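You operate a simulated robot arm through the tools that you are given. There is no shell and no other tool. Be economical: measure what you need, move in short steps, check, and stop when the job is done.

Carry out the task below with a simulated two-armed robot. There is one attempt and no reset: what you move stays moved.

TASK
Wipe up the spill on the top of the blue table with the grey cloth there and put it back.

Only the result counts: the job must be done as asked and must still hold three seconds after the hand-in. Knocking over, shifting, dropping, spilling or breaking anything else fails it. Flat cloth is picked up by pressing the open fingertips on it (5 to 10 N) and closing them slowly along it; thin cloth reads only 2 to 8 mm in the jaws.

THE ROBOT
Two 7-joint arms with two-finger parallel grippers on one trunk, on a base that drives. Base frame: it is fixed to the floor where the robot stands at the start and does not move with it; the origin is under the middle of the robot, x ahead of it, y to its left, z up; the surface under the hand at the start is at about z = 0.74. Units: m, rad, N and s.
The left shoulder is at the start at [0.062, 0.197, 1.004], the right one opposite. With the tool pointing down near the work surface each hand reaches from about 0.3 to 0.72 m from the robot's upright axis, wherever it stands, measured 20 degrees to its own side. Payload 1.57 kg a hand.
The tool frame of a hand sits at the grasp point between the pads (the TCP): z along the fingers, y along the line on which they close. The tips reach 0.03 m beyond it. Largest opening 0.11 m; finger width 0.024, thickness 0.012; the body of the gripper, 0.048 by 0.112 m, starts 0.078 m behind the TCP.
Orientation is told as [roll, pitch, yaw] about the base's x, y, z axes, in that order, counted from this pose: with the fingers straight down and closing along the base's y, the tool's x points along the base's -x, its y along +y and its z along -z.

THE INTERFACE
- The arms move only by the tool play_rows. It takes "left_moves", "right_moves" or both (then of equal length, played together; a hand with none holds still); each is a list of rows, each a list of 3 entries, a list of its own where there are three numbers: the shift along the base's x, y, z in m, then the turn, a rotation vector about the base's x, y, z in rad, then the opening, from 0 (shut) to 1 (fully open). In form: [[[x, y, z], [ax, ay, az], grip], ...]. A call has 1 to 8 rows; each row shifts and turns the commanded pose from where the row before left it. Each row takes 0.2 s and may step no farther than 0.05 m and 0.15 rad from the row before; otherwise, or with a gripper value out of range, the whole call is refused. A pose out of reach is approached as far as the arm can. The call stops where the force on the tool passes 40 N (or 10 N more than at its start, if that is more) or the arm is blocked; 0.2 s more then pass. Each finger travels about 0.072 m/s and halts on what it meets, pressing with about 40 N; the grip force reading is that of the motor and also rises with nothing between the fingers. The clock runs only during rows and for 0.2 s after the last one: add rows that do not move to give the fingers time. It gives the time, the measured TCP pose, the force on the tool (base axes), the opening and the grip force at its end, in the units of the frame above (readings bear some noise), with the torque about the TCP (base axes, N m) and any sound that the robot's microphone picked up, and new pictures: "views" is both (left out), scene, wrist or none (wrist: the cameras of the hands that moved).
- Cameras (640 x 400 px; columns grow to the right, rows downward): "scene" is now at [0.1016, -0.0198, 1.579]; the picture's right is [-0.26, -0.97, 0.00], its down [-0.82, 0.22, -0.52] and it looks along [0.51, -0.14, -0.85] (base axes); focal length 289 px, centre (320, 200). "left" rides on the left gripper at [0.07, -0.016, -0.141] in its tool frame; the picture's right is [0.23, 0.97, 0.00], its down [-0.86, 0.20, -0.48] and it looks along [-0.47, 0.11, 0.88] (tool axes); focal length 222 px, centre (320, 200). "right" rides on the right gripper at [0.07, 0.016, -0.141] in its tool frame; the picture's right is [-0.23, 0.97, 0.00], its down [-0.85, -0.20, -0.48] and it looks along [-0.47, -0.11, 0.88] (tool axes); focal length 222 px, centre (320, 200). There is no depth. A picture from a camera that has moved, and an enlarged one, comes with that camera's place and axes in the base frame and with its lens.
- move_column(by): slides the trunk up (or, below 0, down) by that many m; the arms and the scene camera ride with it, the base frame stays. It gives what a move gives, with no picture.
- steer(legs): drives the robot by 1 to 6 legs, each [ahead, left, turn to the left] in m, m and rad, along the robot's own axes; the way and the turn of a leg run together, so that a leg with both is an arc; at most 1.5 m and 3.142 rad a leg. The arms and the cameras ride along, it lands a little off, and it stops where it bumps. It gives what a move gives, and a new picture of the scene camera.
- aim_head(pan, tilt): turns the head with the scene camera to pan (to the left, within 1.501 rad either way) and tilt (down, from -0.506 to 1.204), counted from straight ahead of the robot. It gives what a move gives, and a new picture of the scene camera.
- inspect(camera, box): a new picture of the part [left, top, right, bottom] of that camera's present view, enlarged. It takes no simulated time.
- close_job(): hands the job in; it is judged then, once.

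Work in short steps. Places have to be worked out from the pictures, the camera data and where the tool is seen: move nearer, look again, correct. Check each grasp and each placing, and mend what went wrong. You have 120 turns and 260 pictures in all, those below and enlarged ones among them. Open the grippers and draw the arms clear of the work before you hand the job in, unless the task says otherwise; then end with one line.

The tools are called after "Request:" as name(argument=value, ...) on one line, values as JSON. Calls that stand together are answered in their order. play_rows: Moves the arms, as the interface text tells. Its arguments: {"type":"object","properties":{"left_moves":{"type":"array"},"right_moves":{"type":"array"},"views":{"type":"string","enum":["both","scene","wrist","none"]}},"required":[]} The other tools are called the same way: move_column (by) slides the trunk up or down; steer (legs) drives the base; aim_head (pan, tilt) turns the head that bears the scene camera; inspect (camera, box) takes an enlarged picture of a part of a camera's view; close_job () hands the job in.

At the start:

```text
time_s: 0.0
left_position: [0.5632, 0.1086, 1.0151]
left_orientation: [0.0, 0.0, 0.0]
left_ft_force: [0.4, 0.1, 0.4]
left_ft_torque: [0.03, 0.01, 0.01]
left_opening: 0.1097
left_gripper_force: 0.3
right_position: [0.4119, -0.1825, 0.9916]
right_orientation: [0.0, 0.001, 0.001]
right_ft_force: [0.5, 0.1, -0.6]
right_ft_torque: [0.02, -0.02, 0.03]
right_opening: 0.11
right_gripper_force: 0.0
trunk travel left (down, up): [-0.6, 0.39]
robot x, y, heading: [0.0007, -0.0026, -0.002]
head pan, tilt: [-0.262, 1.018]
```

scene: 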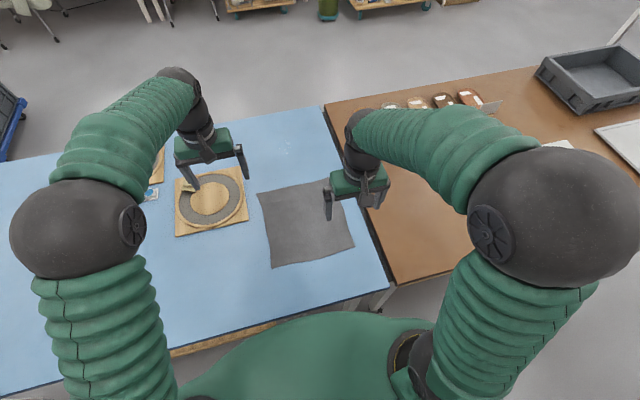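
right: 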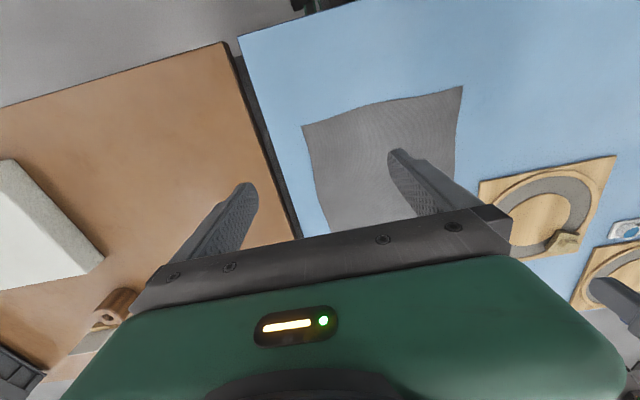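
left: 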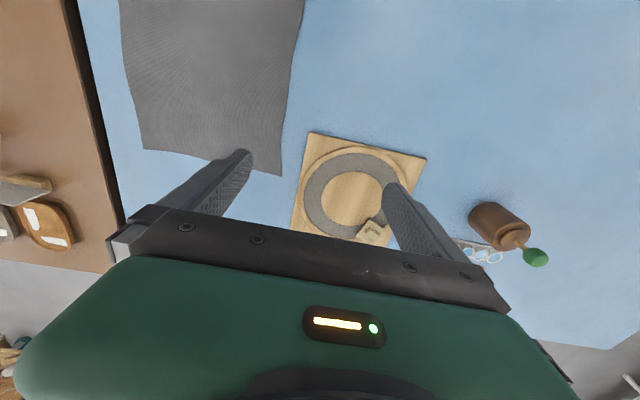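

I see the grey cloth on the blue table; I need to find the spill. I enlarge the parts of the scene view around it.

Request:
inspect(camera="scene", box=[220, 100, 380, 200])

Request:
inspect(camera="scene", box=[0, 120, 400, 370])

```text
4.00 times, centred on (300, 150) of scene
camera zoom: at [0.1016, -0.0198, 1.579], right [-0.26, -0.97, 0.0], down [-0.82, 0.22, -0.52], along [0.51, -0.14, -0.85], focal length 1154 px, centre (400, 400)
```

zoom: 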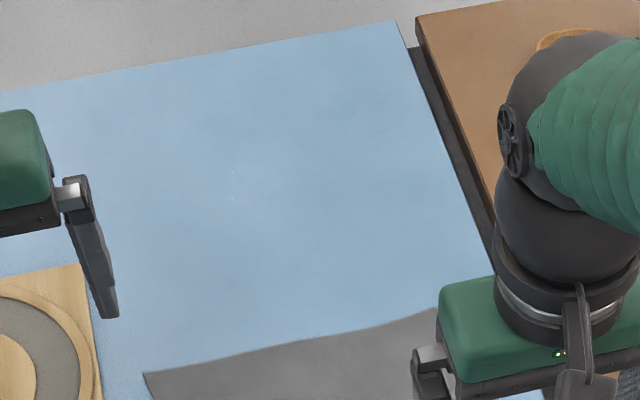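

```text
1.60 times, centred on (200, 245) of scene
camera zoom: at [0.1016, -0.0198, 1.579], right [-0.26, -0.97, 0.0], down [-0.82, 0.22, -0.52], along [0.51, -0.14, -0.85], focal length 462 px, centre (512, 128)
```

zoom: 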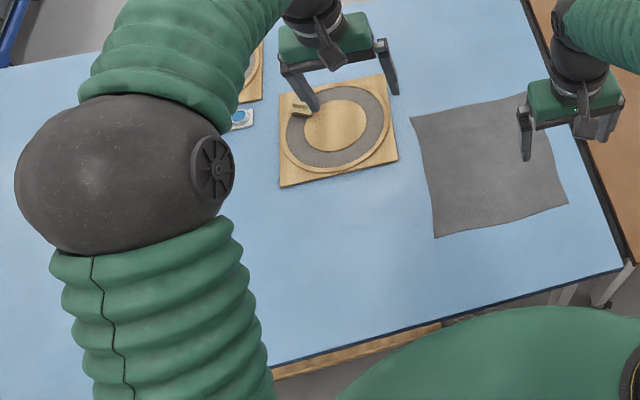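

The faint glints near scene pixel (283,145), about [0.88, -0.08], may be a clear spill. I point the head farther to see that area and also the clearance between the base and table.

Request:
aim_head(pan=-0.1, tilt=0.75)

Request:
aim_head(pan=-0.6, tilt=1.2)

```text
time_s: 0.8
left_position: [0.5616, 0.1083, 1.0159]
left_orientation: [-0.001, 0.0, 0.001]
left_ft_force: [-0.2, 0.3, -0.7]
left_ft_torque: [0.01, -0.02, -0.02]
left_opening: 0.11
left_gripper_force: 0.1
right_position: [0.4102, -0.1815, 0.9915]
right_orientation: [0.0, 0.0, 0.002]
right_ft_force: [-0.1, -0.2, -0.3]
right_ft_torque: [-0.01, -0.01, 0.05]
right_opening: 0.1102
right_gripper_force: 0.0
trunk travel left (down, up): [-0.6, 0.39]
robot x, y, heading: [0.0, -0.0015, -0.004]
head pan, tilt: [-0.099, 0.75]
camera scene: at [0.1176, -0.0104, 1.5992], right [-0.1, -0.99, 0.0], down [-0.68, 0.07, -0.73], along [0.73, -0.07, -0.68], focal length 289 px, centre (320, 200)
```

scene: 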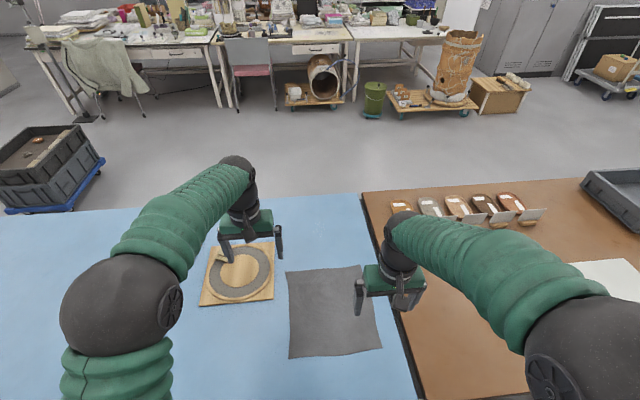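

```text
time_s: 1.7
left_position: [0.562, 0.1088, 1.0163]
left_orientation: [-0.001, -0.001, 0.001]
left_ft_force: [-0.1, 0.9, -0.3]
left_ft_torque: [0.01, 0.01, 0.01]
left_opening: 0.1101
left_gripper_force: 0.1
right_position: [0.4099, -0.1828, 0.9917]
right_orientation: [0.001, 0.0, 0.0]
right_ft_force: [0.0, -0.1, -0.5]
right_ft_torque: [0.03, 0.03, 0.0]
right_opening: 0.1101
right_gripper_force: 0.0
trunk travel left (down, up): [-0.6, 0.39]
robot x, y, heading: [0.0019, 0.0018, 0.004]
head pan, tilt: [-0.6, 1.201]
camera scene: at [0.0816, -0.0337, 1.5676], right [-0.56, -0.83, 0.0], down [-0.77, 0.53, -0.36], along [0.3, -0.2, -0.93], focal length 289 px, centre (320, 200)
```

scene: 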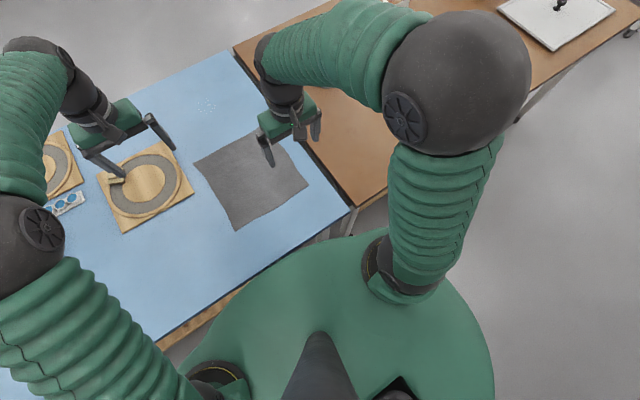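

The glints are again at about [0.88, -0.08]. I zoom in for the extent.

Request:
inspect(camera="scene", box=[164, 75, 260, 135])

Request:
inspect(camera="scene", box=[130, 200, 390, 362])

```text
6.67 times, centred on (212, 105) of scene
camera zoom: at [0.0816, -0.0337, 1.5676], right [-0.56, -0.83, 0.0], down [-0.77, 0.53, -0.36], along [0.3, -0.2, -0.93], focal length 1924 px, centre (1040, 833)
```

zoom: 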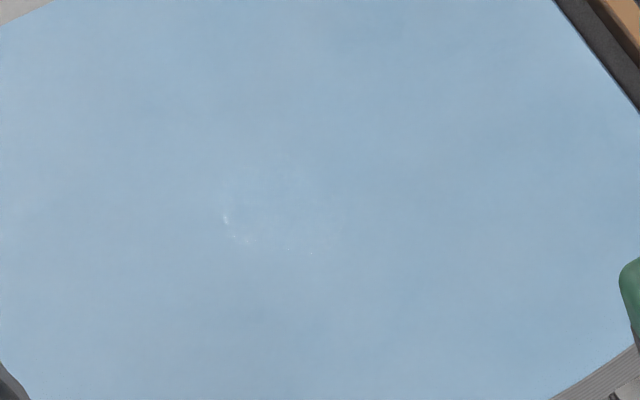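

```text
2.46 times, centred on (260, 281) of scene
camera zoom: at [0.0816, -0.0337, 1.5676], right [-0.56, -0.83, 0.0], down [-0.77, 0.53, -0.36], along [0.3, -0.2, -0.93], focal length 710 px, centre (468, 1)
```

zoom: 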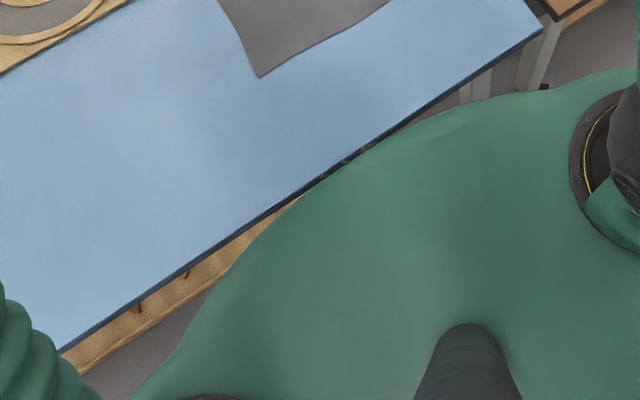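

The trunk's front seems about 0.08 m short of the table edge, and the spill (≈0.88 m) is beyond comfortable reach. I try creeping ahead a small amount and watch for a bump.

Request:
steer(legs=[[0.05, 0, 0]])

```text
time_s: 2.6
left_position: [0.5882, 0.0766, 1.0194]
left_orientation: [0.008, -0.003, -0.034]
left_ft_force: [1.3, -1.3, -0.3]
left_ft_torque: [0.09, 0.06, -0.03]
left_opening: 0.1099
left_gripper_force: 0.0
right_position: [0.4266, -0.2084, 0.9928]
right_orientation: [0.01, -0.001, -0.033]
right_ft_force: [-0.6, -1.5, 1.6]
right_ft_torque: [0.03, -0.02, -0.03]
right_opening: 0.1098
right_gripper_force: 0.1
trunk travel left (down, up): [-0.6, 0.39]
robot x, y, heading: [0.0226, -0.0061, -0.032]
head pan, tilt: [-0.6, 1.201]
camera scene: at [0.1016, -0.0369, 1.5712], right [-0.59, -0.81, 0.0], down [-0.75, 0.55, -0.36], along [0.29, -0.22, -0.93], focal length 289 px, centre (320, 200)
```

scene: 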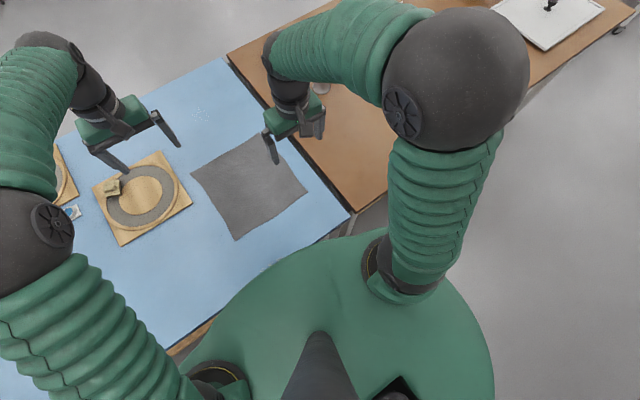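

It moved only 0.023 m and turned slightly, so it touched the table; nothing appears shifted. I back off a bit and look left and right to see the way around the table.

Request:
steer(legs=[[-0.05, 0, 0.03]])

Request:
aim_head(pan=1.2, tilt=0.6)

Request:
aim_head(pan=-1.1, tilt=0.6)

```text
time_s: 3.5
left_position: [0.54, 0.09, 1.0152]
left_orientation: [0.012, 0.003, -0.005]
left_ft_force: [0.4, 0.7, -0.5]
left_ft_torque: [-0.01, -0.01, 0.02]
left_opening: 0.1102
left_gripper_force: 0.0
right_position: [0.3893, -0.2011, 0.9871]
right_orientation: [0.014, 0.002, -0.004]
right_ft_force: [0.9, -0.2, 0.3]
right_ft_torque: [0.01, -0.01, 0.01]
right_opening: 0.1101
right_gripper_force: 0.0
trunk travel left (down, up): [-0.6, 0.39]
robot x, y, heading: [-0.0264, -0.0004, -0.004]
head pan, tilt: [-0.6, 1.201]
camera scene: at [0.0644, -0.0399, 1.567], right [-0.57, -0.82, 0.0], down [-0.77, 0.53, -0.36], along [0.29, -0.2, -0.93], focal length 289 px, centre (320, 200)
```

scene: 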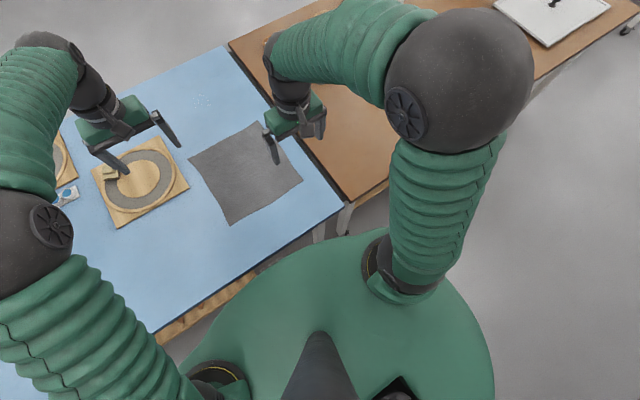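

```text
time_s: 5.3
left_position: [0.5348, 0.0897, 1.018]
left_orientation: [0.012, -0.004, -0.003]
left_ft_force: [-0.1, 0.1, 0.4]
left_ft_torque: [0.03, 0.0, 0.01]
left_opening: 0.1098
left_gripper_force: 0.1
right_position: [0.3849, -0.1997, 0.9894]
right_orientation: [0.012, -0.002, -0.004]
right_ft_force: [-1.1, -1.2, 0.2]
right_ft_torque: [-0.03, -0.01, -0.02]
right_opening: 0.11
right_gripper_force: 0.0
trunk travel left (down, up): [-0.6, 0.39]
robot x, y, heading: [-0.0247, -0.0051, -0.004]
head pan, tilt: [1.201, 0.6]
camera scene: at [0.0428, 0.0748, 1.6123], right [0.93, -0.36, 0.0], down [-0.21, -0.53, -0.82], along [0.3, 0.77, -0.57], focal length 289 px, centre (320, 200)
```

scene: 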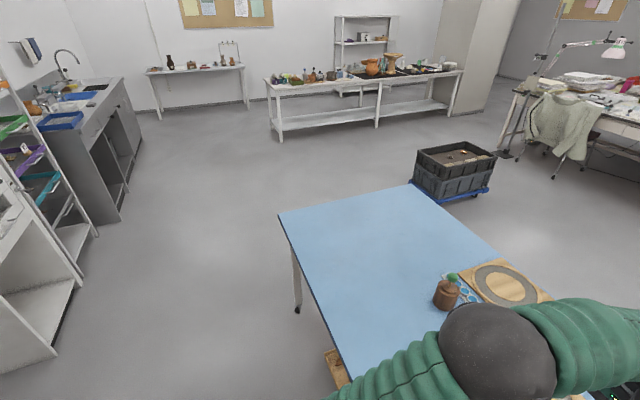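

```text
time_s: 7.5
left_position: [0.5354, 0.0905, 1.0181]
left_orientation: [0.013, -0.002, -0.003]
left_ft_force: [-0.3, -1.2, -0.3]
left_ft_torque: [0.0, -0.03, -0.03]
left_opening: 0.1097
left_gripper_force: 0.1
right_position: [0.384, -0.2002, 0.9911]
right_orientation: [0.01, -0.004, -0.003]
right_ft_force: [0.2, -0.4, 0.3]
right_ft_torque: [0.03, -0.03, -0.02]
right_opening: 0.1103
right_gripper_force: 0.1
trunk travel left (down, up): [-0.6, 0.39]
robot x, y, heading: [-0.0243, -0.0105, -0.003]
head pan, tilt: [-1.1, 0.6]
camera scene: at [0.0507, -0.0861, 1.6122], right [-0.89, -0.45, 0.0], down [-0.26, 0.5, -0.82], along [0.37, -0.74, -0.57], focal length 289 px, centre (320, 200)
```

scene: 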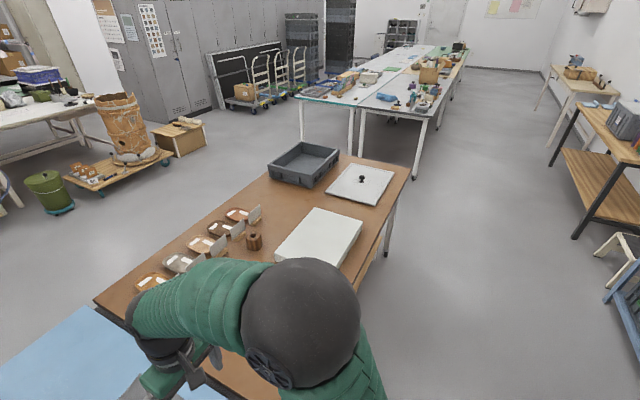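

Forward is blocked; the blue table's left end is at y≈1.21, with free floor beyond and behind. From the far side (axis x≈1.33) spill and cloth are both in reach, so I drive around the left end.

Request:
steer(legs=[[-0.1, 0.0, 0], [0, 1.0, 0], [0, 0.8, 0]])

Request:
aim_head(pan=0.0, tilt=0.7)

```text
time_s: 17.3
left_position: [0.3996, 1.9057, 1.0167]
left_orientation: [0.014, -0.003, 0.033]
left_ft_force: [-0.5, -0.8, 0.1]
left_ft_torque: [0.0, 0.01, -0.04]
left_opening: 0.11
left_gripper_force: 0.1
right_position: [0.2591, 1.6103, 0.9891]
right_orientation: [0.014, -0.002, 0.03]
right_ft_force: [0.0, -0.4, 0.2]
right_ft_torque: [0.01, 0.0, -0.03]
right_opening: 0.1101
right_gripper_force: 0.1
trunk travel left (down, up): [-0.6, 0.39]
robot x, y, heading: [-0.1591, 1.7969, 0.034]
head pan, tilt: [-1.1, 0.6]
camera scene: at [-0.0778, 1.7108, 1.6119], right [-0.88, -0.48, 0.0], down [-0.28, 0.5, -0.82], along [0.4, -0.72, -0.57], focal length 289 px, centre (320, 200)
```

scene: 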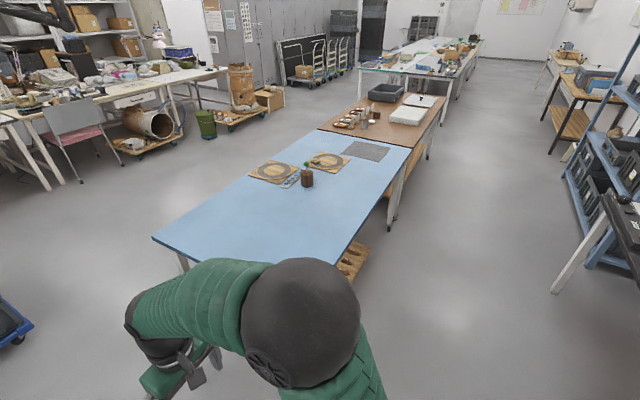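

```text
time_s: 18.6
left_position: [0.3994, 1.9091, 1.0192]
left_orientation: [0.01, -0.002, 0.03]
left_ft_force: [0.7, 0.2, 0.8]
left_ft_torque: [0.01, 0.0, 0.02]
left_opening: 0.1101
left_gripper_force: 0.0
right_position: [0.2578, 1.6135, 0.9895]
right_orientation: [0.01, -0.003, 0.028]
right_ft_force: [0.5, -0.4, 0.2]
right_ft_torque: [0.03, -0.03, -0.04]
right_opening: 0.1098
right_gripper_force: 0.1
trunk travel left (down, up): [-0.6, 0.39]
robot x, y, heading: [-0.1568, 1.7958, 0.033]
head pan, tilt: [0.0, 0.7]
camera scene: at [-0.0359, 1.7962, 1.6035], right [0.03, -1.0, 0.0], down [-0.65, -0.02, -0.76], along [0.76, 0.03, -0.65], focal length 289 px, centre (320, 200)
```

scene: 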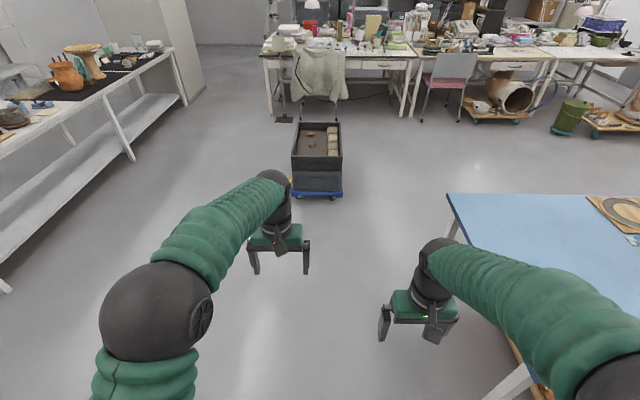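

The crates stand at about x 1.84–2.3, y 1.65–2.05. I drive ahead to x≈1.2, then diagonally right past the corner, behind the table.

Request:
steer(legs=[[0.0, -0.05, -0.03], [1.33, 0, 0], [0.38, -0.6, 0]])

```text
time_s: 29.2
left_position: [2.1054, 1.257, 1.0178]
left_orientation: [0.01, -0.003, 0.003]
left_ft_force: [0.4, 0.7, 0.0]
left_ft_torque: [0.01, -0.01, 0.01]
left_opening: 0.1101
left_gripper_force: 0.0
right_position: [1.9558, 0.9641, 0.9911]
right_orientation: [0.01, -0.003, 0.002]
right_ft_force: [0.0, -0.4, 0.8]
right_ft_torque: [-0.03, 0.01, 0.0]
right_opening: 0.11
right_gripper_force: 0.0
trunk travel left (down, up): [-0.6, 0.39]
robot x, y, heading: [1.5486, 1.1578, 0.004]
head pan, tilt: [0.0, 0.7]
camera scene: at [1.6672, 1.1574, 1.6035], right [0.01, -1.0, 0.0], down [-0.65, -0.01, -0.76], along [0.76, 0.0, -0.65], focal length 289 px, centre (320, 200)
```

scene: 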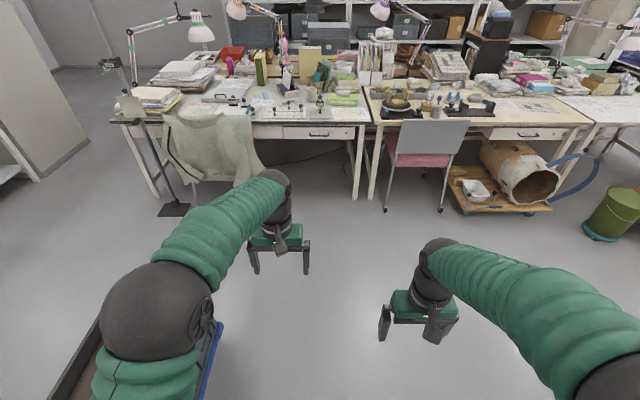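

Space is clear here; I turn around by π to the right and then slide along (robot's left = -y) to y≈0.1, staying 0.5 m behind the table.

Request:
steer(legs=[[0, 0, -3.14], [0, 1.05, 0]])

Request:
aim_head(pan=0.2, tilt=1.0)

```text
time_s: 41.9
left_position: [1.0267, -0.0036, 1.0189]
left_orientation: [0.013, -0.006, -3.11]
left_ft_force: [0.0, -0.1, 0.4]
left_ft_torque: [-0.04, 0.0, -0.03]
left_opening: 0.1102
left_gripper_force: 0.2
right_position: [1.1707, 0.2929, 0.9897]
right_orientation: [0.012, -0.004, -3.111]
right_ft_force: [-0.7, 0.3, -1.0]
right_ft_torque: [-0.02, -0.04, 0.02]
right_opening: 0.1098
right_gripper_force: 0.0
trunk travel left (down, up): [-0.6, 0.39]
robot x, y, heading: [1.5871, 0.1095, -3.106]
head pan, tilt: [0.0, 0.7]
camera scene: at [1.4659, 0.1068, 1.6035], right [-0.03, 1.0, 0.0], down [0.65, 0.02, -0.76], along [-0.76, -0.03, -0.65], focal length 289 px, centre (320, 200)
```

scene: 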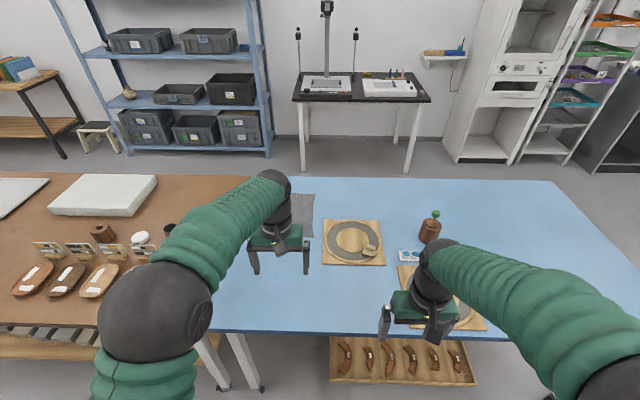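

```text
time_s: 42.7
left_position: [1.0299, -0.0044, 1.0208]
left_orientation: [0.01, -0.007, -3.109]
left_ft_force: [-0.1, 0.2, -0.3]
left_ft_torque: [0.01, -0.01, -0.02]
left_opening: 0.1097
left_gripper_force: 0.1
right_position: [1.1706, 0.2906, 0.9898]
right_orientation: [0.009, -0.005, -3.11]
right_ft_force: [0.1, -0.8, 0.5]
right_ft_torque: [-0.01, -0.05, -0.01]
right_opening: 0.1101
right_gripper_force: 0.1
trunk travel left (down, up): [-0.6, 0.39]
robot x, y, heading: [1.5803, 0.1114, -3.107]
head pan, tilt: [0.201, 1.0]
camera scene: at [1.4832, 0.0911, 1.5802], right [-0.23, 0.97, 0.0], down [0.82, 0.2, -0.54], along [-0.52, -0.13, -0.84], focal length 289 px, centre (320, 200)
```

scene: 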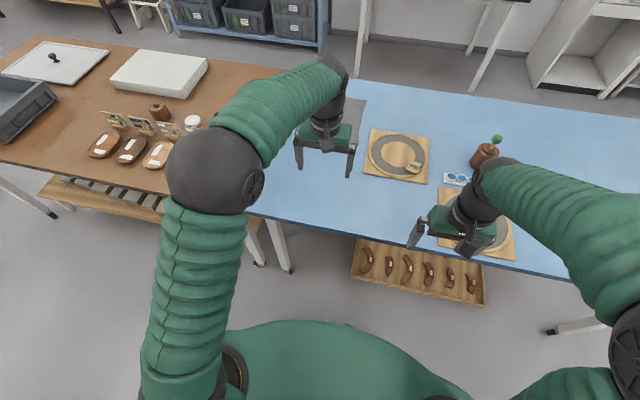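

The robot now faces the table from behind; far edge at x≈1.06. I fix the heading and creep to x≈1.37, about 0.07 m short of where a bump would happen.

Request:
steer(legs=[[0.2, 0, -0.034]])

```text
time_s: 44.3
left_position: [0.8266, 0.0086, 1.0199]
left_orientation: [0.01, -0.007, 3.14]
left_ft_force: [0.4, -0.4, 0.2]
left_ft_torque: [0.01, 0.01, -0.01]
left_opening: 0.1101
left_gripper_force: 0.1
right_position: [0.9767, 0.3, 0.9916]
right_orientation: [0.009, -0.005, 3.141]
right_ft_force: [-0.4, 0.2, 0.2]
right_ft_torque: [0.01, -0.02, 0.01]
right_opening: 0.1101
right_gripper_force: 0.0
trunk travel left (down, up): [-0.6, 0.39]
robot x, y, heading: [1.377, 0.1063, -3.136]
head pan, tilt: [0.201, 1.0]
camera scene: at [1.283, 0.0899, 1.5803], right [-0.2, 0.98, 0.0], down [0.82, 0.17, -0.54], along [-0.53, -0.11, -0.84], focal length 289 px, centre (320, 200)
```

scene: 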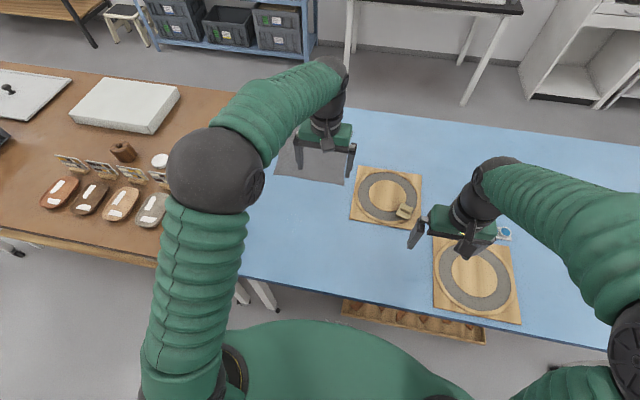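

I move the left hand to about [0.73, -0.08] so its camera (looking at the robot's side of the tool) shows the spill and the cloth edge.

Request:
play_rows(left_moves=[[[-0.035, -0.03, 0], [0, 0, 0], 1], [[-0.035, -0.03, 0], [0, 0, 0], 1], [[-0.03, -0.03, 0], [0, 0, 0], 1], [[0, 0, 0], [0, 0, 0], 1]])

```text
time_s: 45.3
left_position: [0.7274, -0.0833, 1.0195]
left_orientation: [0.012, -0.005, 3.141]
left_ft_force: [0.6, 0.0, -0.1]
left_ft_torque: [0.01, -0.02, 0.01]
left_opening: 0.1102
left_gripper_force: 0.1
right_position: [0.9782, 0.2991, 0.9917]
right_orientation: [0.01, -0.008, 3.139]
right_ft_force: [0.5, 0.7, -0.5]
right_ft_torque: [0.01, 0.02, 0.0]
right_opening: 0.1099
right_gripper_force: 0.0
trunk travel left (down, up): [-0.6, 0.39]
robot x, y, heading: [1.3781, 0.1064, -3.138]
head pan, tilt: [0.201, 1.0]
camera scene: at [1.2818, 0.0898, 1.5803], right [-0.2, 0.98, 0.0], down [0.83, 0.17, -0.54], along [-0.53, -0.11, -0.84], focal length 289 px, centre (320, 200)
camera left: at [0.7987, -0.0655, 1.1605], right [0.23, -0.97, 0.01], down [-0.85, -0.19, 0.49], along [-0.47, -0.12, -0.87], focal length 222 px, centre (320, 200)
```

scene: 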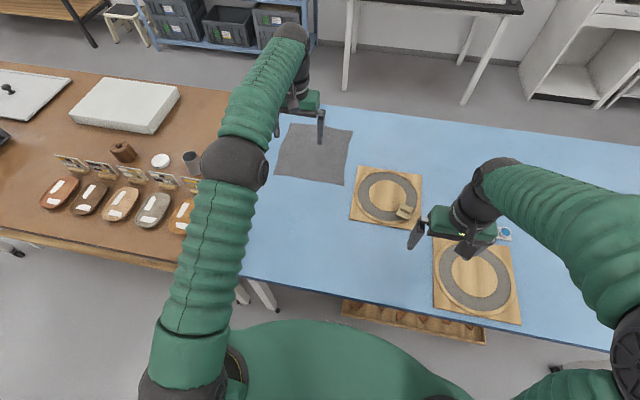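
left: 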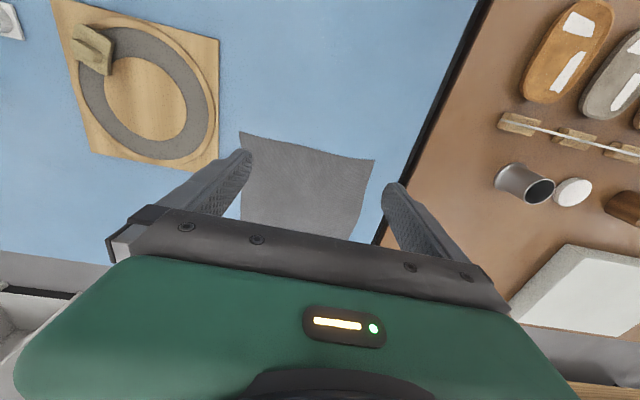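

The cloth's robot-side edge runs from about [0.68, 0.05] to [0.68, -0.21]. The spill should be near the top of the left image; I enlarge it.

Request:
inspect(camera="left", box=[240, 0, 440, 125])

Request:
inspect(camera="scene", box=[230, 160, 390, 260])

```text
3.20 times, centred on (340, 62) of left
camera zoom: at [0.7987, -0.0655, 1.1605], right [0.23, -0.97, 0.01], down [-0.85, -0.19, 0.49], along [-0.47, -0.12, -0.87], focal length 711 px, centre (256, 640)
```

zoom: 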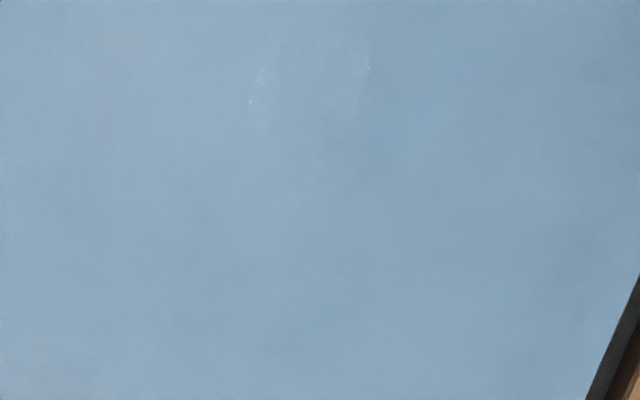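

```text
4.00 times, centred on (310, 210) of scene
camera zoom: at [1.2818, 0.0898, 1.5803], right [-0.2, 0.98, 0.0], down [0.83, 0.17, -0.54], along [-0.53, -0.11, -0.84], focal length 1154 px, centre (360, 160)
```

zoom: 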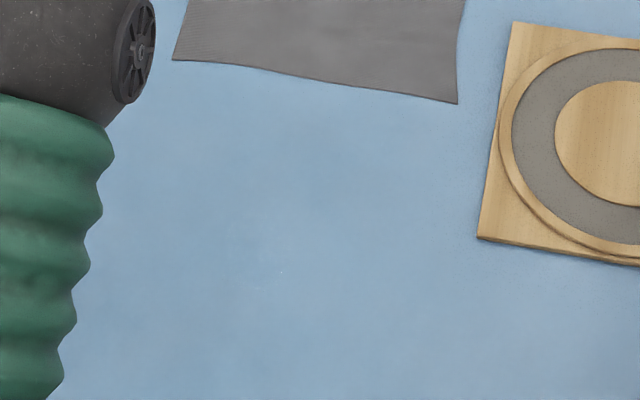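

A faint puddle shows around [0.87, -0.08], about 5–8 cm across. I move the hand 7 cm farther to centre it in the view.

Request:
play_rows(left_moves=[[[-0.04, 0, 0], [0, 0, 0], 1], [[-0.04, 0, 0], [0, 0, 0], 1], [[0, 0, 0], [0, 0, 0], 1]], views="none")

Request:
inspect(camera="left", box=[240, 0, 440, 125])

Request:
inspect(camera="scene", box=[260, 200, 340, 250])

```text
time_s: 46.1
left_position: [0.7137, -0.0809, 1.0119]
left_orientation: [0.012, -0.006, 3.142]
left_ft_force: [-0.6, 0.1, 0.1]
left_ft_torque: [-0.03, -0.05, 0.01]
left_opening: 0.1101
left_gripper_force: 0.1
left hand out of reach, approached as far as the arm can: row 1, 2
right_position: [0.9763, 0.2993, 0.9911]
right_orientation: [0.011, -0.008, 3.139]
right_ft_force: [0.1, 0.7, 0.2]
right_ft_torque: [0.02, -0.05, -0.01]
right_opening: 0.1097
right_gripper_force: 0.0
trunk travel left (down, up): [-0.6, 0.39]
robot x, y, heading: [1.3796, 0.1021, -3.136]
head pan, tilt: [0.201, 1.0]
```

```text
3.20 times, centred on (340, 62) of left
camera zoom: at [0.7839, -0.0648, 1.1531], right [0.23, -0.97, 0.01], down [-0.85, -0.19, 0.49], along [-0.47, -0.12, -0.87], focal length 711 px, centre (256, 640)
```

zoom: 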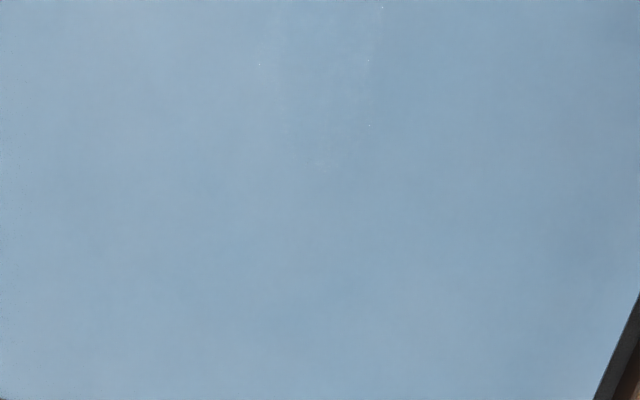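

```text
8.00 times, centred on (300, 225) of scene
camera zoom: at [1.2801, 0.0899, 1.5801], right [-0.2, 0.98, 0.0], down [0.83, 0.17, -0.54], along [-0.53, -0.11, -0.84], focal length 2309 px, centre (480, 0)
```

zoom: 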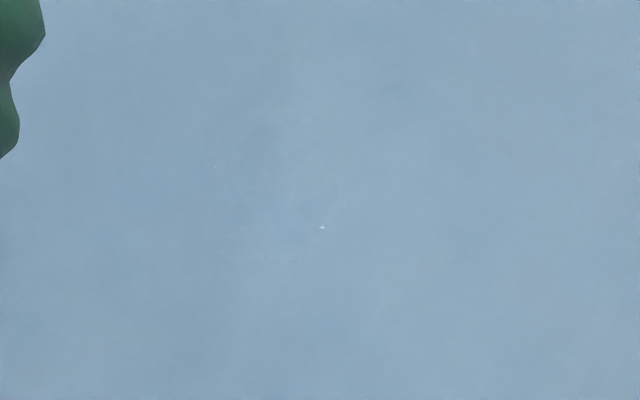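

At this height the arm reaches only x≈0.71; near the table it reaches farther. I creep 0.03 m closer, keeping clear of the table, then bring the hand down toward the cloth edge.

Request:
steer(legs=[[0.03, 0, 0]])

Request:
play_rows(left_moves=[[[0.0, 0, -0.04], [0, 0, 0], 1], [[0, 0, -0.04], [0, 0, 0], 1], [[0, 0, -0.04], [0, 0, 0], 1], [[0, 0, -0.02], [0, 0, 0], 1], [[0, 0, 0], [0, 0, 0], 1]])

```text
time_s: 47.0
left_position: [0.6892, -0.0821, 1.0157]
left_orientation: [0.012, -0.012, 3.143]
left_ft_force: [0.6, -1.1, 0.6]
left_ft_torque: [-0.06, 0.05, 0.01]
left_opening: 0.11
left_gripper_force: 0.1
right_position: [0.9508, 0.2984, 0.9943]
right_orientation: [0.011, -0.013, 3.141]
right_ft_force: [-0.1, -0.6, 0.2]
right_ft_torque: [0.01, 0.01, 0.03]
right_opening: 0.1099
right_gripper_force: 0.1
trunk travel left (down, up): [-0.6, 0.39]
robot x, y, heading: [1.3498, 0.1045, -3.14]
head pan, tilt: [0.201, 1.0]
camera scene: at [1.2587, 0.0896, 1.5808], right [-0.2, 0.98, 0.0], down [0.82, 0.17, -0.54], along [-0.53, -0.11, -0.84], focal length 289 px, centre (320, 200)
```

scene: 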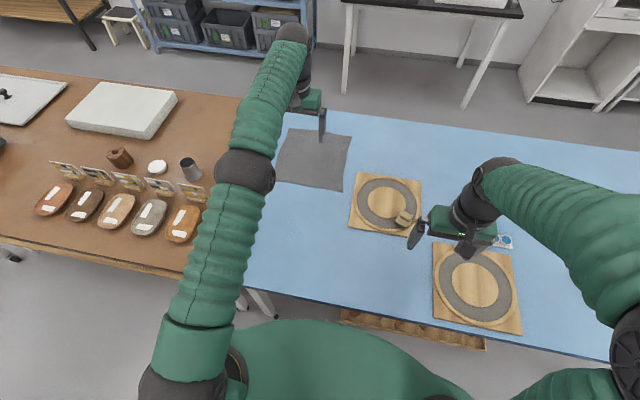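

```text
time_s: 48.2
left_position: [0.6858, -0.0829, 0.8752]
left_orientation: [0.01, -0.009, 3.141]
left_ft_force: [0.4, 0.0, 0.0]
left_ft_torque: [-0.02, -0.01, 0.0]
left_opening: 0.11
left_gripper_force: 0.1
right_position: [0.9477, 0.2997, 0.9918]
right_orientation: [0.012, -0.009, 3.14]
right_ft_force: [0.6, 0.0, -0.4]
right_ft_torque: [-0.02, -0.02, -0.03]
right_opening: 0.1098
right_gripper_force: 0.0
trunk travel left (down, up): [-0.6, 0.39]
robot x, y, heading: [1.3501, 0.1027, -3.138]
head pan, tilt: [0.201, 1.0]
camera scene: at [1.2508, 0.0897, 1.5802], right [-0.2, 0.98, 0.0], down [0.83, 0.17, -0.54], along [-0.53, -0.11, -0.84], focal length 289 px, centre (320, 200)
camera left: at [0.7553, -0.0656, 1.0158], right [0.23, -0.97, 0.01], down [-0.85, -0.19, 0.49], along [-0.47, -0.12, -0.87], focal length 222 px, centre (320, 200)
```

scene: 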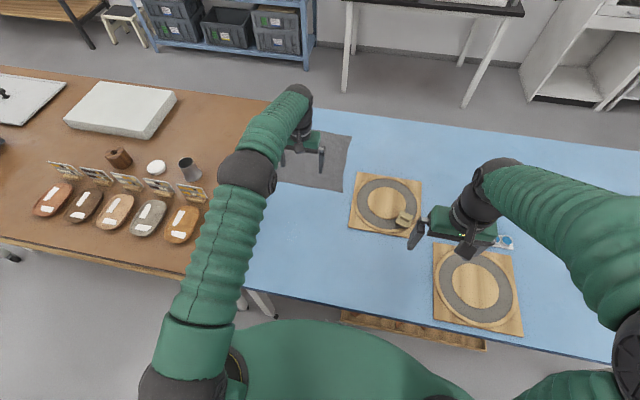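
left: 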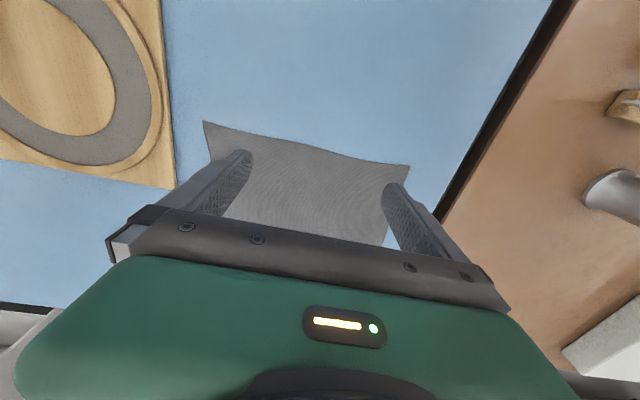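

The cloth edge under the hand is at x≈0.68. I shift to x≈0.655 and lower to just above the cloth.

Request:
play_rows(left_moves=[[[-0.03, 0, -0.02], [0, 0, 0], 0.8], [[0, 0, -0.03], [0, 0, 0], 0.8], [[0, 0, -0.035], [0, 0, 0], 0.8], [[0, 0, -0.015], [0, 0, 0], 0.8], [[0, 0, 0], [0, 0, 0], 0.8]], views="wrist")

```text
time_s: 49.4
left_position: [0.6694, -0.0813, 0.7733]
left_orientation: [0.01, -0.007, 3.141]
left_ft_force: [0.5, 0.1, 0.7]
left_ft_torque: [0.04, -0.04, -0.01]
left_opening: 0.0881
left_gripper_force: 0.1
left hand out of reach, approached as far as the arm can: row 1, 3
right_position: [0.9486, 0.2994, 0.9919]
right_orientation: [0.01, -0.009, 3.14]
right_ft_force: [1.0, 0.3, 0.7]
right_ft_torque: [-0.01, -0.01, 0.01]
right_opening: 0.1099
right_gripper_force: 0.0
trunk travel left (down, up): [-0.6, 0.39]
robot x, y, heading: [1.355, 0.1062, -3.143]
head pan, tilt: [0.201, 1.0]
camera left: at [0.7404, -0.0647, 0.9148], right [0.23, -0.97, 0.01], down [-0.85, -0.19, 0.49], along [-0.47, -0.12, -0.87], focal length 222 px, centre (320, 200)
```

left: 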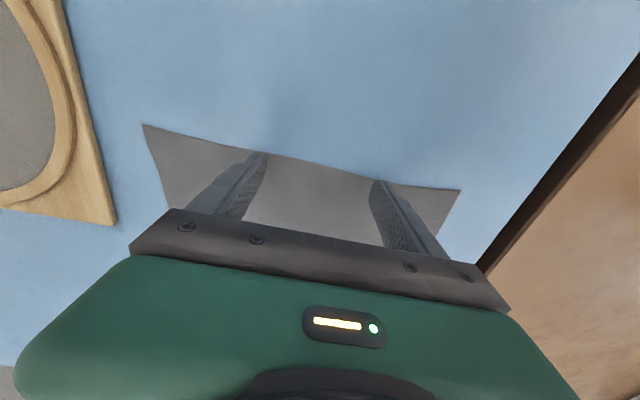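

The hand stops at x≈0.669, a bit too near the edge. Tilting the wrist (fingers away from the robot) gains reach, so I tilt 0.25 rad and shift outward 2 cm.

Request:
play_rows(left_moves=[[[0.0, 0, 0.006], [0, 0.125, 0], 0.8], [[0, 0, 0], [0, 0.125, 0], 0.8], [[-0.012, 0, 0], [0, 0, 0], 0.8], [[-0.008, 0, 0], [0, 0, 0], 0.8], [[0, 0, 0], [0, 0, 0], 0.8]], views="wrist")

```text
time_s: 50.6
left_position: [0.6126, -0.0812, 0.7744]
left_orientation: [0.011, -0.258, 3.142]
left_ft_force: [0.1, -0.1, -0.1]
left_ft_torque: [0.02, 0.02, 0.0]
left_opening: 0.0878
left_gripper_force: 0.0
left hand out of reach, approached as far as the arm can: row 1, 2, 3, 4
right_position: [0.9465, 0.2987, 0.9919]
right_orientation: [0.009, -0.008, 3.14]
right_ft_force: [0.7, 0.4, 0.0]
right_ft_torque: [0.0, 0.03, 0.01]
right_opening: 0.11
right_gripper_force: 0.1
trunk travel left (down, up): [-0.6, 0.39]
robot x, y, heading: [1.3506, 0.1065, -3.141]
head pan, tilt: [0.201, 1.0]
camera left: at [0.7153, -0.0646, 0.8935], right [0.22, -0.97, -0.05], down [-0.7, -0.19, 0.68], along [-0.67, -0.12, -0.73], focal length 222 px, centre (320, 200)
```

left: 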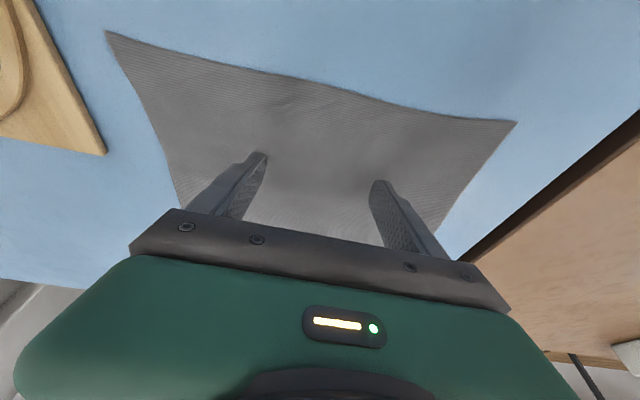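

The tilted hand now has its tips about 7 cm inside the edge. I come back 3.5 cm so that the tips sit ~3.5 cm inside, checking the position.

Request:
play_rows(left_moves=[[[0.018, 0, 0.003], [0, 0, 0], 0.8], [[0.017, 0, 0], [0, 0, 0], 0.8], [[0, 0, 0], [0, 0, 0], 0.8]], views="wrist")

```text
time_s: 51.4
left_position: [0.6123, -0.082, 0.776]
left_orientation: [0.01, -0.255, 3.141]
left_ft_force: [-0.1, 0.7, 0.7]
left_ft_torque: [0.0, 0.0, 0.02]
left_opening: 0.0882
left_gripper_force: 0.1
left hand out of reach, approached as far as the arm can: row 1, 2
right_position: [0.947, 0.2984, 0.9921]
right_orientation: [0.011, -0.01, 3.14]
right_ft_force: [0.9, -0.4, -1.2]
right_ft_torque: [-0.01, -0.01, -0.03]
right_opening: 0.11
right_gripper_force: 0.0
trunk travel left (down, up): [-0.6, 0.39]
robot x, y, heading: [1.3482, 0.1057, -3.14]
head pan, tilt: [0.201, 1.0]
camera left: at [0.7162, -0.0645, 0.8939], right [0.22, -0.97, -0.05], down [-0.71, -0.19, 0.68], along [-0.67, -0.12, -0.73], focal length 222 px, centre (320, 200)
```

left: 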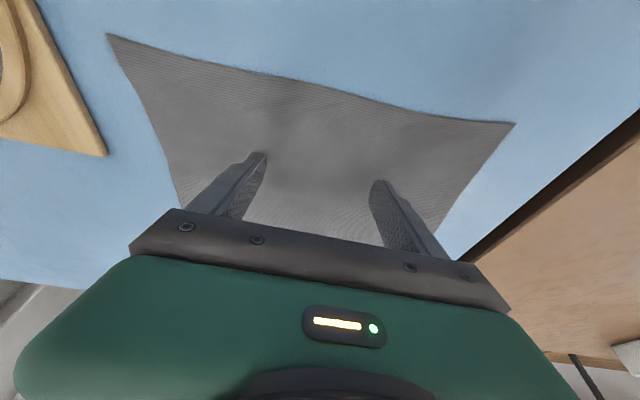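

The commanded pose was still beyond reach. I move back toward the robot further until the reading responds.

Request:
play_rows(left_moves=[[[0.02, 0, 0], [0, 0, 0], 0.8], [[0.02, 0, 0], [0, 0, 0], 0.8], [[0, 0, 0], [0, 0, 0], 0.8]], views="none")

```text
time_s: 52.2
left_position: [0.6128, -0.0793, 0.7729]
left_orientation: [0.011, -0.264, -3.142]
left_ft_force: [-3.4, -1.6, 18.9]
left_ft_torque: [0.82, 0.03, 0.15]
left_opening: 0.0857
left_gripper_force: 0.1
left hand out of reach, approached as far as the arm can: row 1, 2
right_position: [0.948, 0.2992, 0.9927]
right_orientation: [0.01, -0.011, 3.14]
right_ft_force: [0.0, -0.3, -0.2]
right_ft_torque: [-0.02, -0.03, -0.01]
right_opening: 0.11
right_gripper_force: 0.1
trunk travel left (down, up): [-0.6, 0.39]
robot x, y, heading: [1.3557, 0.1078, -3.138]
head pan, tilt: [0.201, 1.0]
```

It is pressing 19 N while still reported out of reach, so I lift 2 cm and come back more.

Request:
play_rows(left_moves=[[[0.0, 0, 0.02], [0, 0, 0], 0.8], [[0.03, 0, 0], [0, 0, 0], 0.8], [[0, 0, 0], [0, 0, 0], 0.8]], views="none")

```text
time_s: 53.0
left_position: [0.612, -0.0811, 0.7867]
left_orientation: [0.009, -0.254, 3.141]
left_ft_force: [-0.3, -0.2, -0.2]
left_ft_torque: [0.0, 0.01, -0.02]
left_opening: 0.0882
left_gripper_force: 0.0
left hand out of reach, approached as far as the arm can: row 1, 2
right_position: [0.9466, 0.3, 0.9917]
right_orientation: [0.009, -0.008, 3.14]
right_ft_force: [-0.3, 0.3, 0.4]
right_ft_torque: [0.01, -0.03, 0.01]
right_opening: 0.1099
right_gripper_force: 0.1
trunk travel left (down, up): [-0.6, 0.39]
robot x, y, heading: [1.3505, 0.104, -3.141]
head pan, tilt: [0.201, 1.0]
```

The x reading still doesn't respond; I command a further 0.08 m back to free the arm from its stretched configuration.

Request:
play_rows(left_moves=[[[0.04, 0, 0.02], [0, 0, 0], 0.8], [[0.04, 0, 0], [0, 0, 0], 0.8], [[0, 0, 0], [0, 0, 0], 0.8]], views="none")

```text
time_s: 53.8
left_position: [0.6088, -0.0783, 0.8016]
left_orientation: [0.012, -0.258, 3.142]
left_ft_force: [-0.7, -0.9, -0.2]
left_ft_torque: [0.0, -0.02, 0.04]
left_opening: 0.0879
left_gripper_force: 0.0
left hand out of reach, approached as far as the arm can: row 1, 2
right_position: [0.9472, 0.2996, 0.9922]
right_orientation: [0.011, -0.008, 3.141]
right_ft_force: [0.4, 0.6, 0.1]
right_ft_torque: [0.0, 0.02, -0.04]
right_opening: 0.1099
right_gripper_force: 0.0
trunk travel left (down, up): [-0.6, 0.39]
robot x, y, heading: [1.3491, 0.1017, -3.142]
head pan, tilt: [0.201, 1.0]
```

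Still stuck; I undo the tilt to see how the arm answers.

Request:
play_rows(left_moves=[[[0, 0, 0.02], [0, -0.125, 0], 0.8], [[0, 0, 0], [0, -0.125, 0], 0.8], [[0, 0, 0], [0, 0, 0], 0.8]], views="scene")

```text
time_s: 54.6
left_position: [0.6642, -0.0814, 0.8225]
left_orientation: [0.011, -0.006, 3.141]
left_ft_force: [-0.3, 1.2, 0.0]
left_ft_torque: [-0.01, -0.01, 0.02]
left_opening: 0.0881
left_gripper_force: 0.1
left hand out of reach, approached as far as the arm can: row 1, 2
right_position: [0.947, 0.3, 0.9927]
right_orientation: [0.011, -0.009, 3.139]
right_ft_force: [-0.1, -0.3, -0.5]
right_ft_torque: [0.02, 0.0, 0.0]
right_opening: 0.11
right_gripper_force: 0.1
trunk travel left (down, up): [-0.6, 0.39]
robot x, y, heading: [1.35, 0.1015, -3.136]
head pan, tilt: [0.201, 1.0]
camera scene: at [1.2498, 0.0895, 1.5801], right [-0.2, 0.98, 0.0], down [0.83, 0.17, -0.54], along [-0.53, -0.11, -0.84], focal length 289 px, centre (320, 200)
```

scene: 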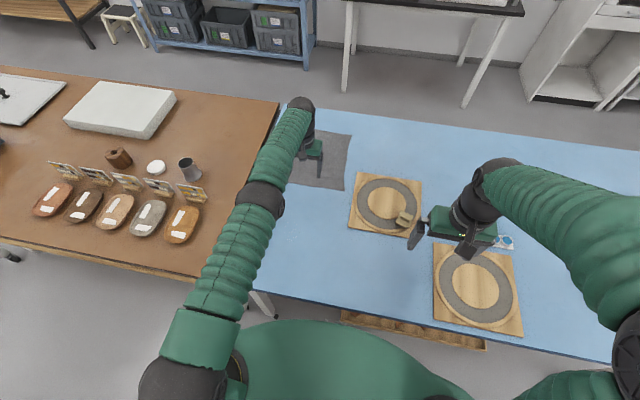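

The arm is fully straightened. I keep commanding toward the robot in larger steps at this safe height until it responds.

Request:
play_rows(left_moves=[[[0.05, 0, 0.0], [0, 0, 0], 0.8], [[0.05, 0, 0], [0, 0, 0], 0.8]], views="none")

```text
time_s: 55.2
left_position: [0.7663, -0.0818, 0.8245]
left_orientation: [0.009, -0.013, 3.14]
left_ft_force: [0.1, -0.1, 0.6]
left_ft_torque: [-0.01, 0.0, 0.04]
left_opening: 0.0884
left_gripper_force: 0.0
right_position: [0.9478, 0.3005, 0.9931]
right_orientation: [0.01, -0.007, 3.14]
right_ft_force: [-0.7, 0.4, -0.9]
right_ft_torque: [-0.03, 0.01, 0.0]
right_opening: 0.11
right_gripper_force: 0.1
trunk travel left (down, up): [-0.6, 0.39]
robot x, y, heading: [1.3556, 0.1027, -3.138]
head pan, tilt: [0.201, 1.0]
```

Now it responds (x=0.766). I tilt here first, where the arm is bent, then approach the cloth gradually.

Request:
play_rows(left_moves=[[[-0.02, 0, 0.0], [0, 0.125, 0], 0.8], [[-0.02, 0, 0], [0, 0.125, 0], 0.8], [[-0.02, 0, 0], [0, 0, 0], 0.8], [[0, 0, 0], [0, 0, 0], 0.8]], views="none")

```text
time_s: 56.2
left_position: [0.7061, -0.0821, 0.8232]
left_orientation: [0.01, -0.261, 3.142]
left_ft_force: [0.1, 0.1, 0.2]
left_ft_torque: [-0.03, -0.01, 0.0]
left_opening: 0.088
left_gripper_force: 0.1
right_position: [0.9475, 0.3001, 0.9916]
right_orientation: [0.01, -0.008, 3.139]
right_ft_force: [-0.1, 0.3, 0.5]
right_ft_torque: [-0.01, 0.02, 0.0]
right_opening: 0.11
right_gripper_force: 0.0
trunk travel left (down, up): [-0.6, 0.39]
robot x, y, heading: [1.3481, 0.1039, -3.138]
head pan, tilt: [0.201, 1.0]
```

Works as expected. Move to x≈0.656 and down to just above the cloth.

Request:
play_rows(left_moves=[[[-0.025, 0, -0.015], [0, 0, 0], 0.8], [[-0.025, 0, -0.015], [0, 0, 0], 0.8], [[0, 0, -0.012], [0, 0, 0], 0.8], [[0, 0, 0], [0, 0, 0], 0.8]], views="wrist")

```text
time_s: 57.2
left_position: [0.6535, -0.0829, 0.78]
left_orientation: [0.01, -0.258, 3.141]
left_ft_force: [-0.7, 0.1, 0.5]
left_ft_torque: [0.01, 0.03, -0.01]
left_opening: 0.088
left_gripper_force: 0.1
right_position: [0.9475, 0.2997, 0.9912]
right_orientation: [0.009, -0.008, 3.14]
right_ft_force: [0.4, 0.1, -1.1]
right_ft_torque: [0.0, 0.01, -0.02]
right_opening: 0.1097
right_gripper_force: 0.1
trunk travel left (down, up): [-0.6, 0.39]
robot x, y, heading: [1.351, 0.1031, -3.142]
head pan, tilt: [0.201, 1.0]
camera left: at [0.7577, -0.0647, 0.8987], right [0.22, -0.97, -0.05], down [-0.7, -0.19, 0.68], along [-0.67, -0.12, -0.73], focal length 222 px, centre (320, 200)
```

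left: 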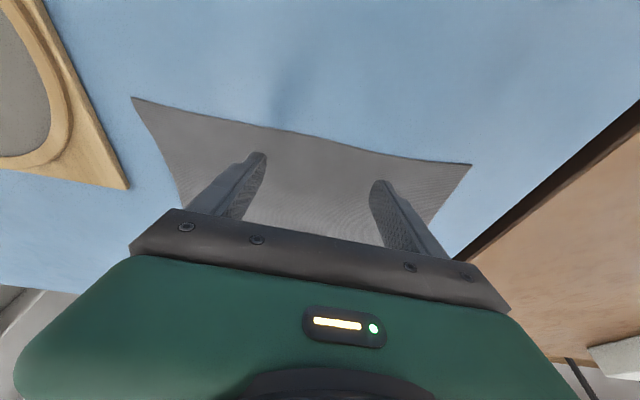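

The tips are ~3 cm inside the edge. I lower in small steps to touch.

Request:
play_rows(left_moves=[[[0, 0, -0.004], [0, 0, 0], 0.8], [[0, 0, -0.001], [0, 0, 0], 0.8]], views="none")

Request:
play_rows(left_moves=[[[0, 0, -0.002], [0, 0, 0], 0.8], [[0, 0, 0], [0, 0, 0], 0.8]], views="none")

```text
time_s: 57.8
left_position: [0.6539, -0.0833, 0.7751]
left_orientation: [0.011, -0.259, 3.141]
left_ft_force: [0.8, -0.7, 0.1]
left_ft_torque: [-0.01, 0.02, -0.04]
left_opening: 0.0882
left_gripper_force: 0.0
right_position: [0.9469, 0.2995, 0.9919]
right_orientation: [0.01, -0.008, 3.139]
right_ft_force: [0.0, -0.4, -0.2]
right_ft_torque: [0.0, 0.01, -0.01]
right_opening: 0.1102
right_gripper_force: 0.1
trunk travel left (down, up): [-0.6, 0.39]
robot x, y, heading: [1.3482, 0.1039, -3.143]
head pan, tilt: [0.201, 1.0]
```

```text
time_s: 58.4
left_position: [0.6547, -0.0822, 0.7736]
left_orientation: [0.011, -0.258, 3.143]
left_ft_force: [-0.6, 0.3, 3.4]
left_ft_torque: [0.13, -0.07, -0.01]
left_opening: 0.0878
left_gripper_force: 0.0
right_position: [0.9482, 0.2988, 0.993]
right_orientation: [0.01, -0.009, 3.14]
right_ft_force: [0.0, -0.1, -0.1]
right_ft_torque: [-0.03, 0.0, -0.01]
right_opening: 0.1102
right_gripper_force: 0.1
trunk travel left (down, up): [-0.6, 0.39]
robot x, y, heading: [1.3503, 0.1059, -3.141]
head pan, tilt: [0.201, 1.0]
```

Contact begins (3.4 N, on the +y finger first). I level the hand by 0.011 rad about x and press to ~7 N.

Request:
play_rows(left_moves=[[[0, 0, -0.0008], [0.011, 0, 0], 0.8], [[0, 0, 0], [0, 0, 0], 0.8]], views="none")

```text
time_s: 59.0
left_position: [0.6557, -0.0817, 0.7734]
left_orientation: [0.0, -0.258, -3.141]
left_ft_force: [0.4, -1.0, 1.1]
left_ft_torque: [-0.04, -0.02, 0.01]
left_opening: 0.0879
left_gripper_force: 0.1
right_position: [0.9478, 0.2987, 0.9918]
right_orientation: [0.01, -0.009, 3.139]
right_ft_force: [0.3, -0.1, 0.8]
right_ft_torque: [0.01, -0.01, -0.04]
right_opening: 0.1098
right_gripper_force: 0.1
trunk travel left (down, up): [-0.6, 0.39]
robot x, y, heading: [1.3511, 0.106, -3.143]
head pan, tilt: [0.201, 1.0]
```

Request:
play_rows(left_moves=[[[0, 0, -0.0015], [0, 0, 0], 0.8], [[0, 0, 0], [0, 0, 0], 0.8]], views="none")

```text
time_s: 59.6
left_position: [0.6538, -0.0815, 0.7734]
left_orientation: [0.0, -0.26, -3.141]
left_ft_force: [-0.2, -0.5, 8.2]
left_ft_torque: [-0.13, 0.0, -0.01]
left_opening: 0.0879
left_gripper_force: 0.0
right_position: [0.9473, 0.2994, 0.9921]
right_orientation: [0.011, -0.01, 3.14]
right_ft_force: [0.7, 0.2, 0.2]
right_ft_torque: [-0.02, -0.03, 0.02]
right_opening: 0.1101
right_gripper_force: 0.0
trunk travel left (down, up): [-0.6, 0.39]
robot x, y, heading: [1.3494, 0.1037, -3.14]
head pan, tilt: [0.201, 1.0]
```

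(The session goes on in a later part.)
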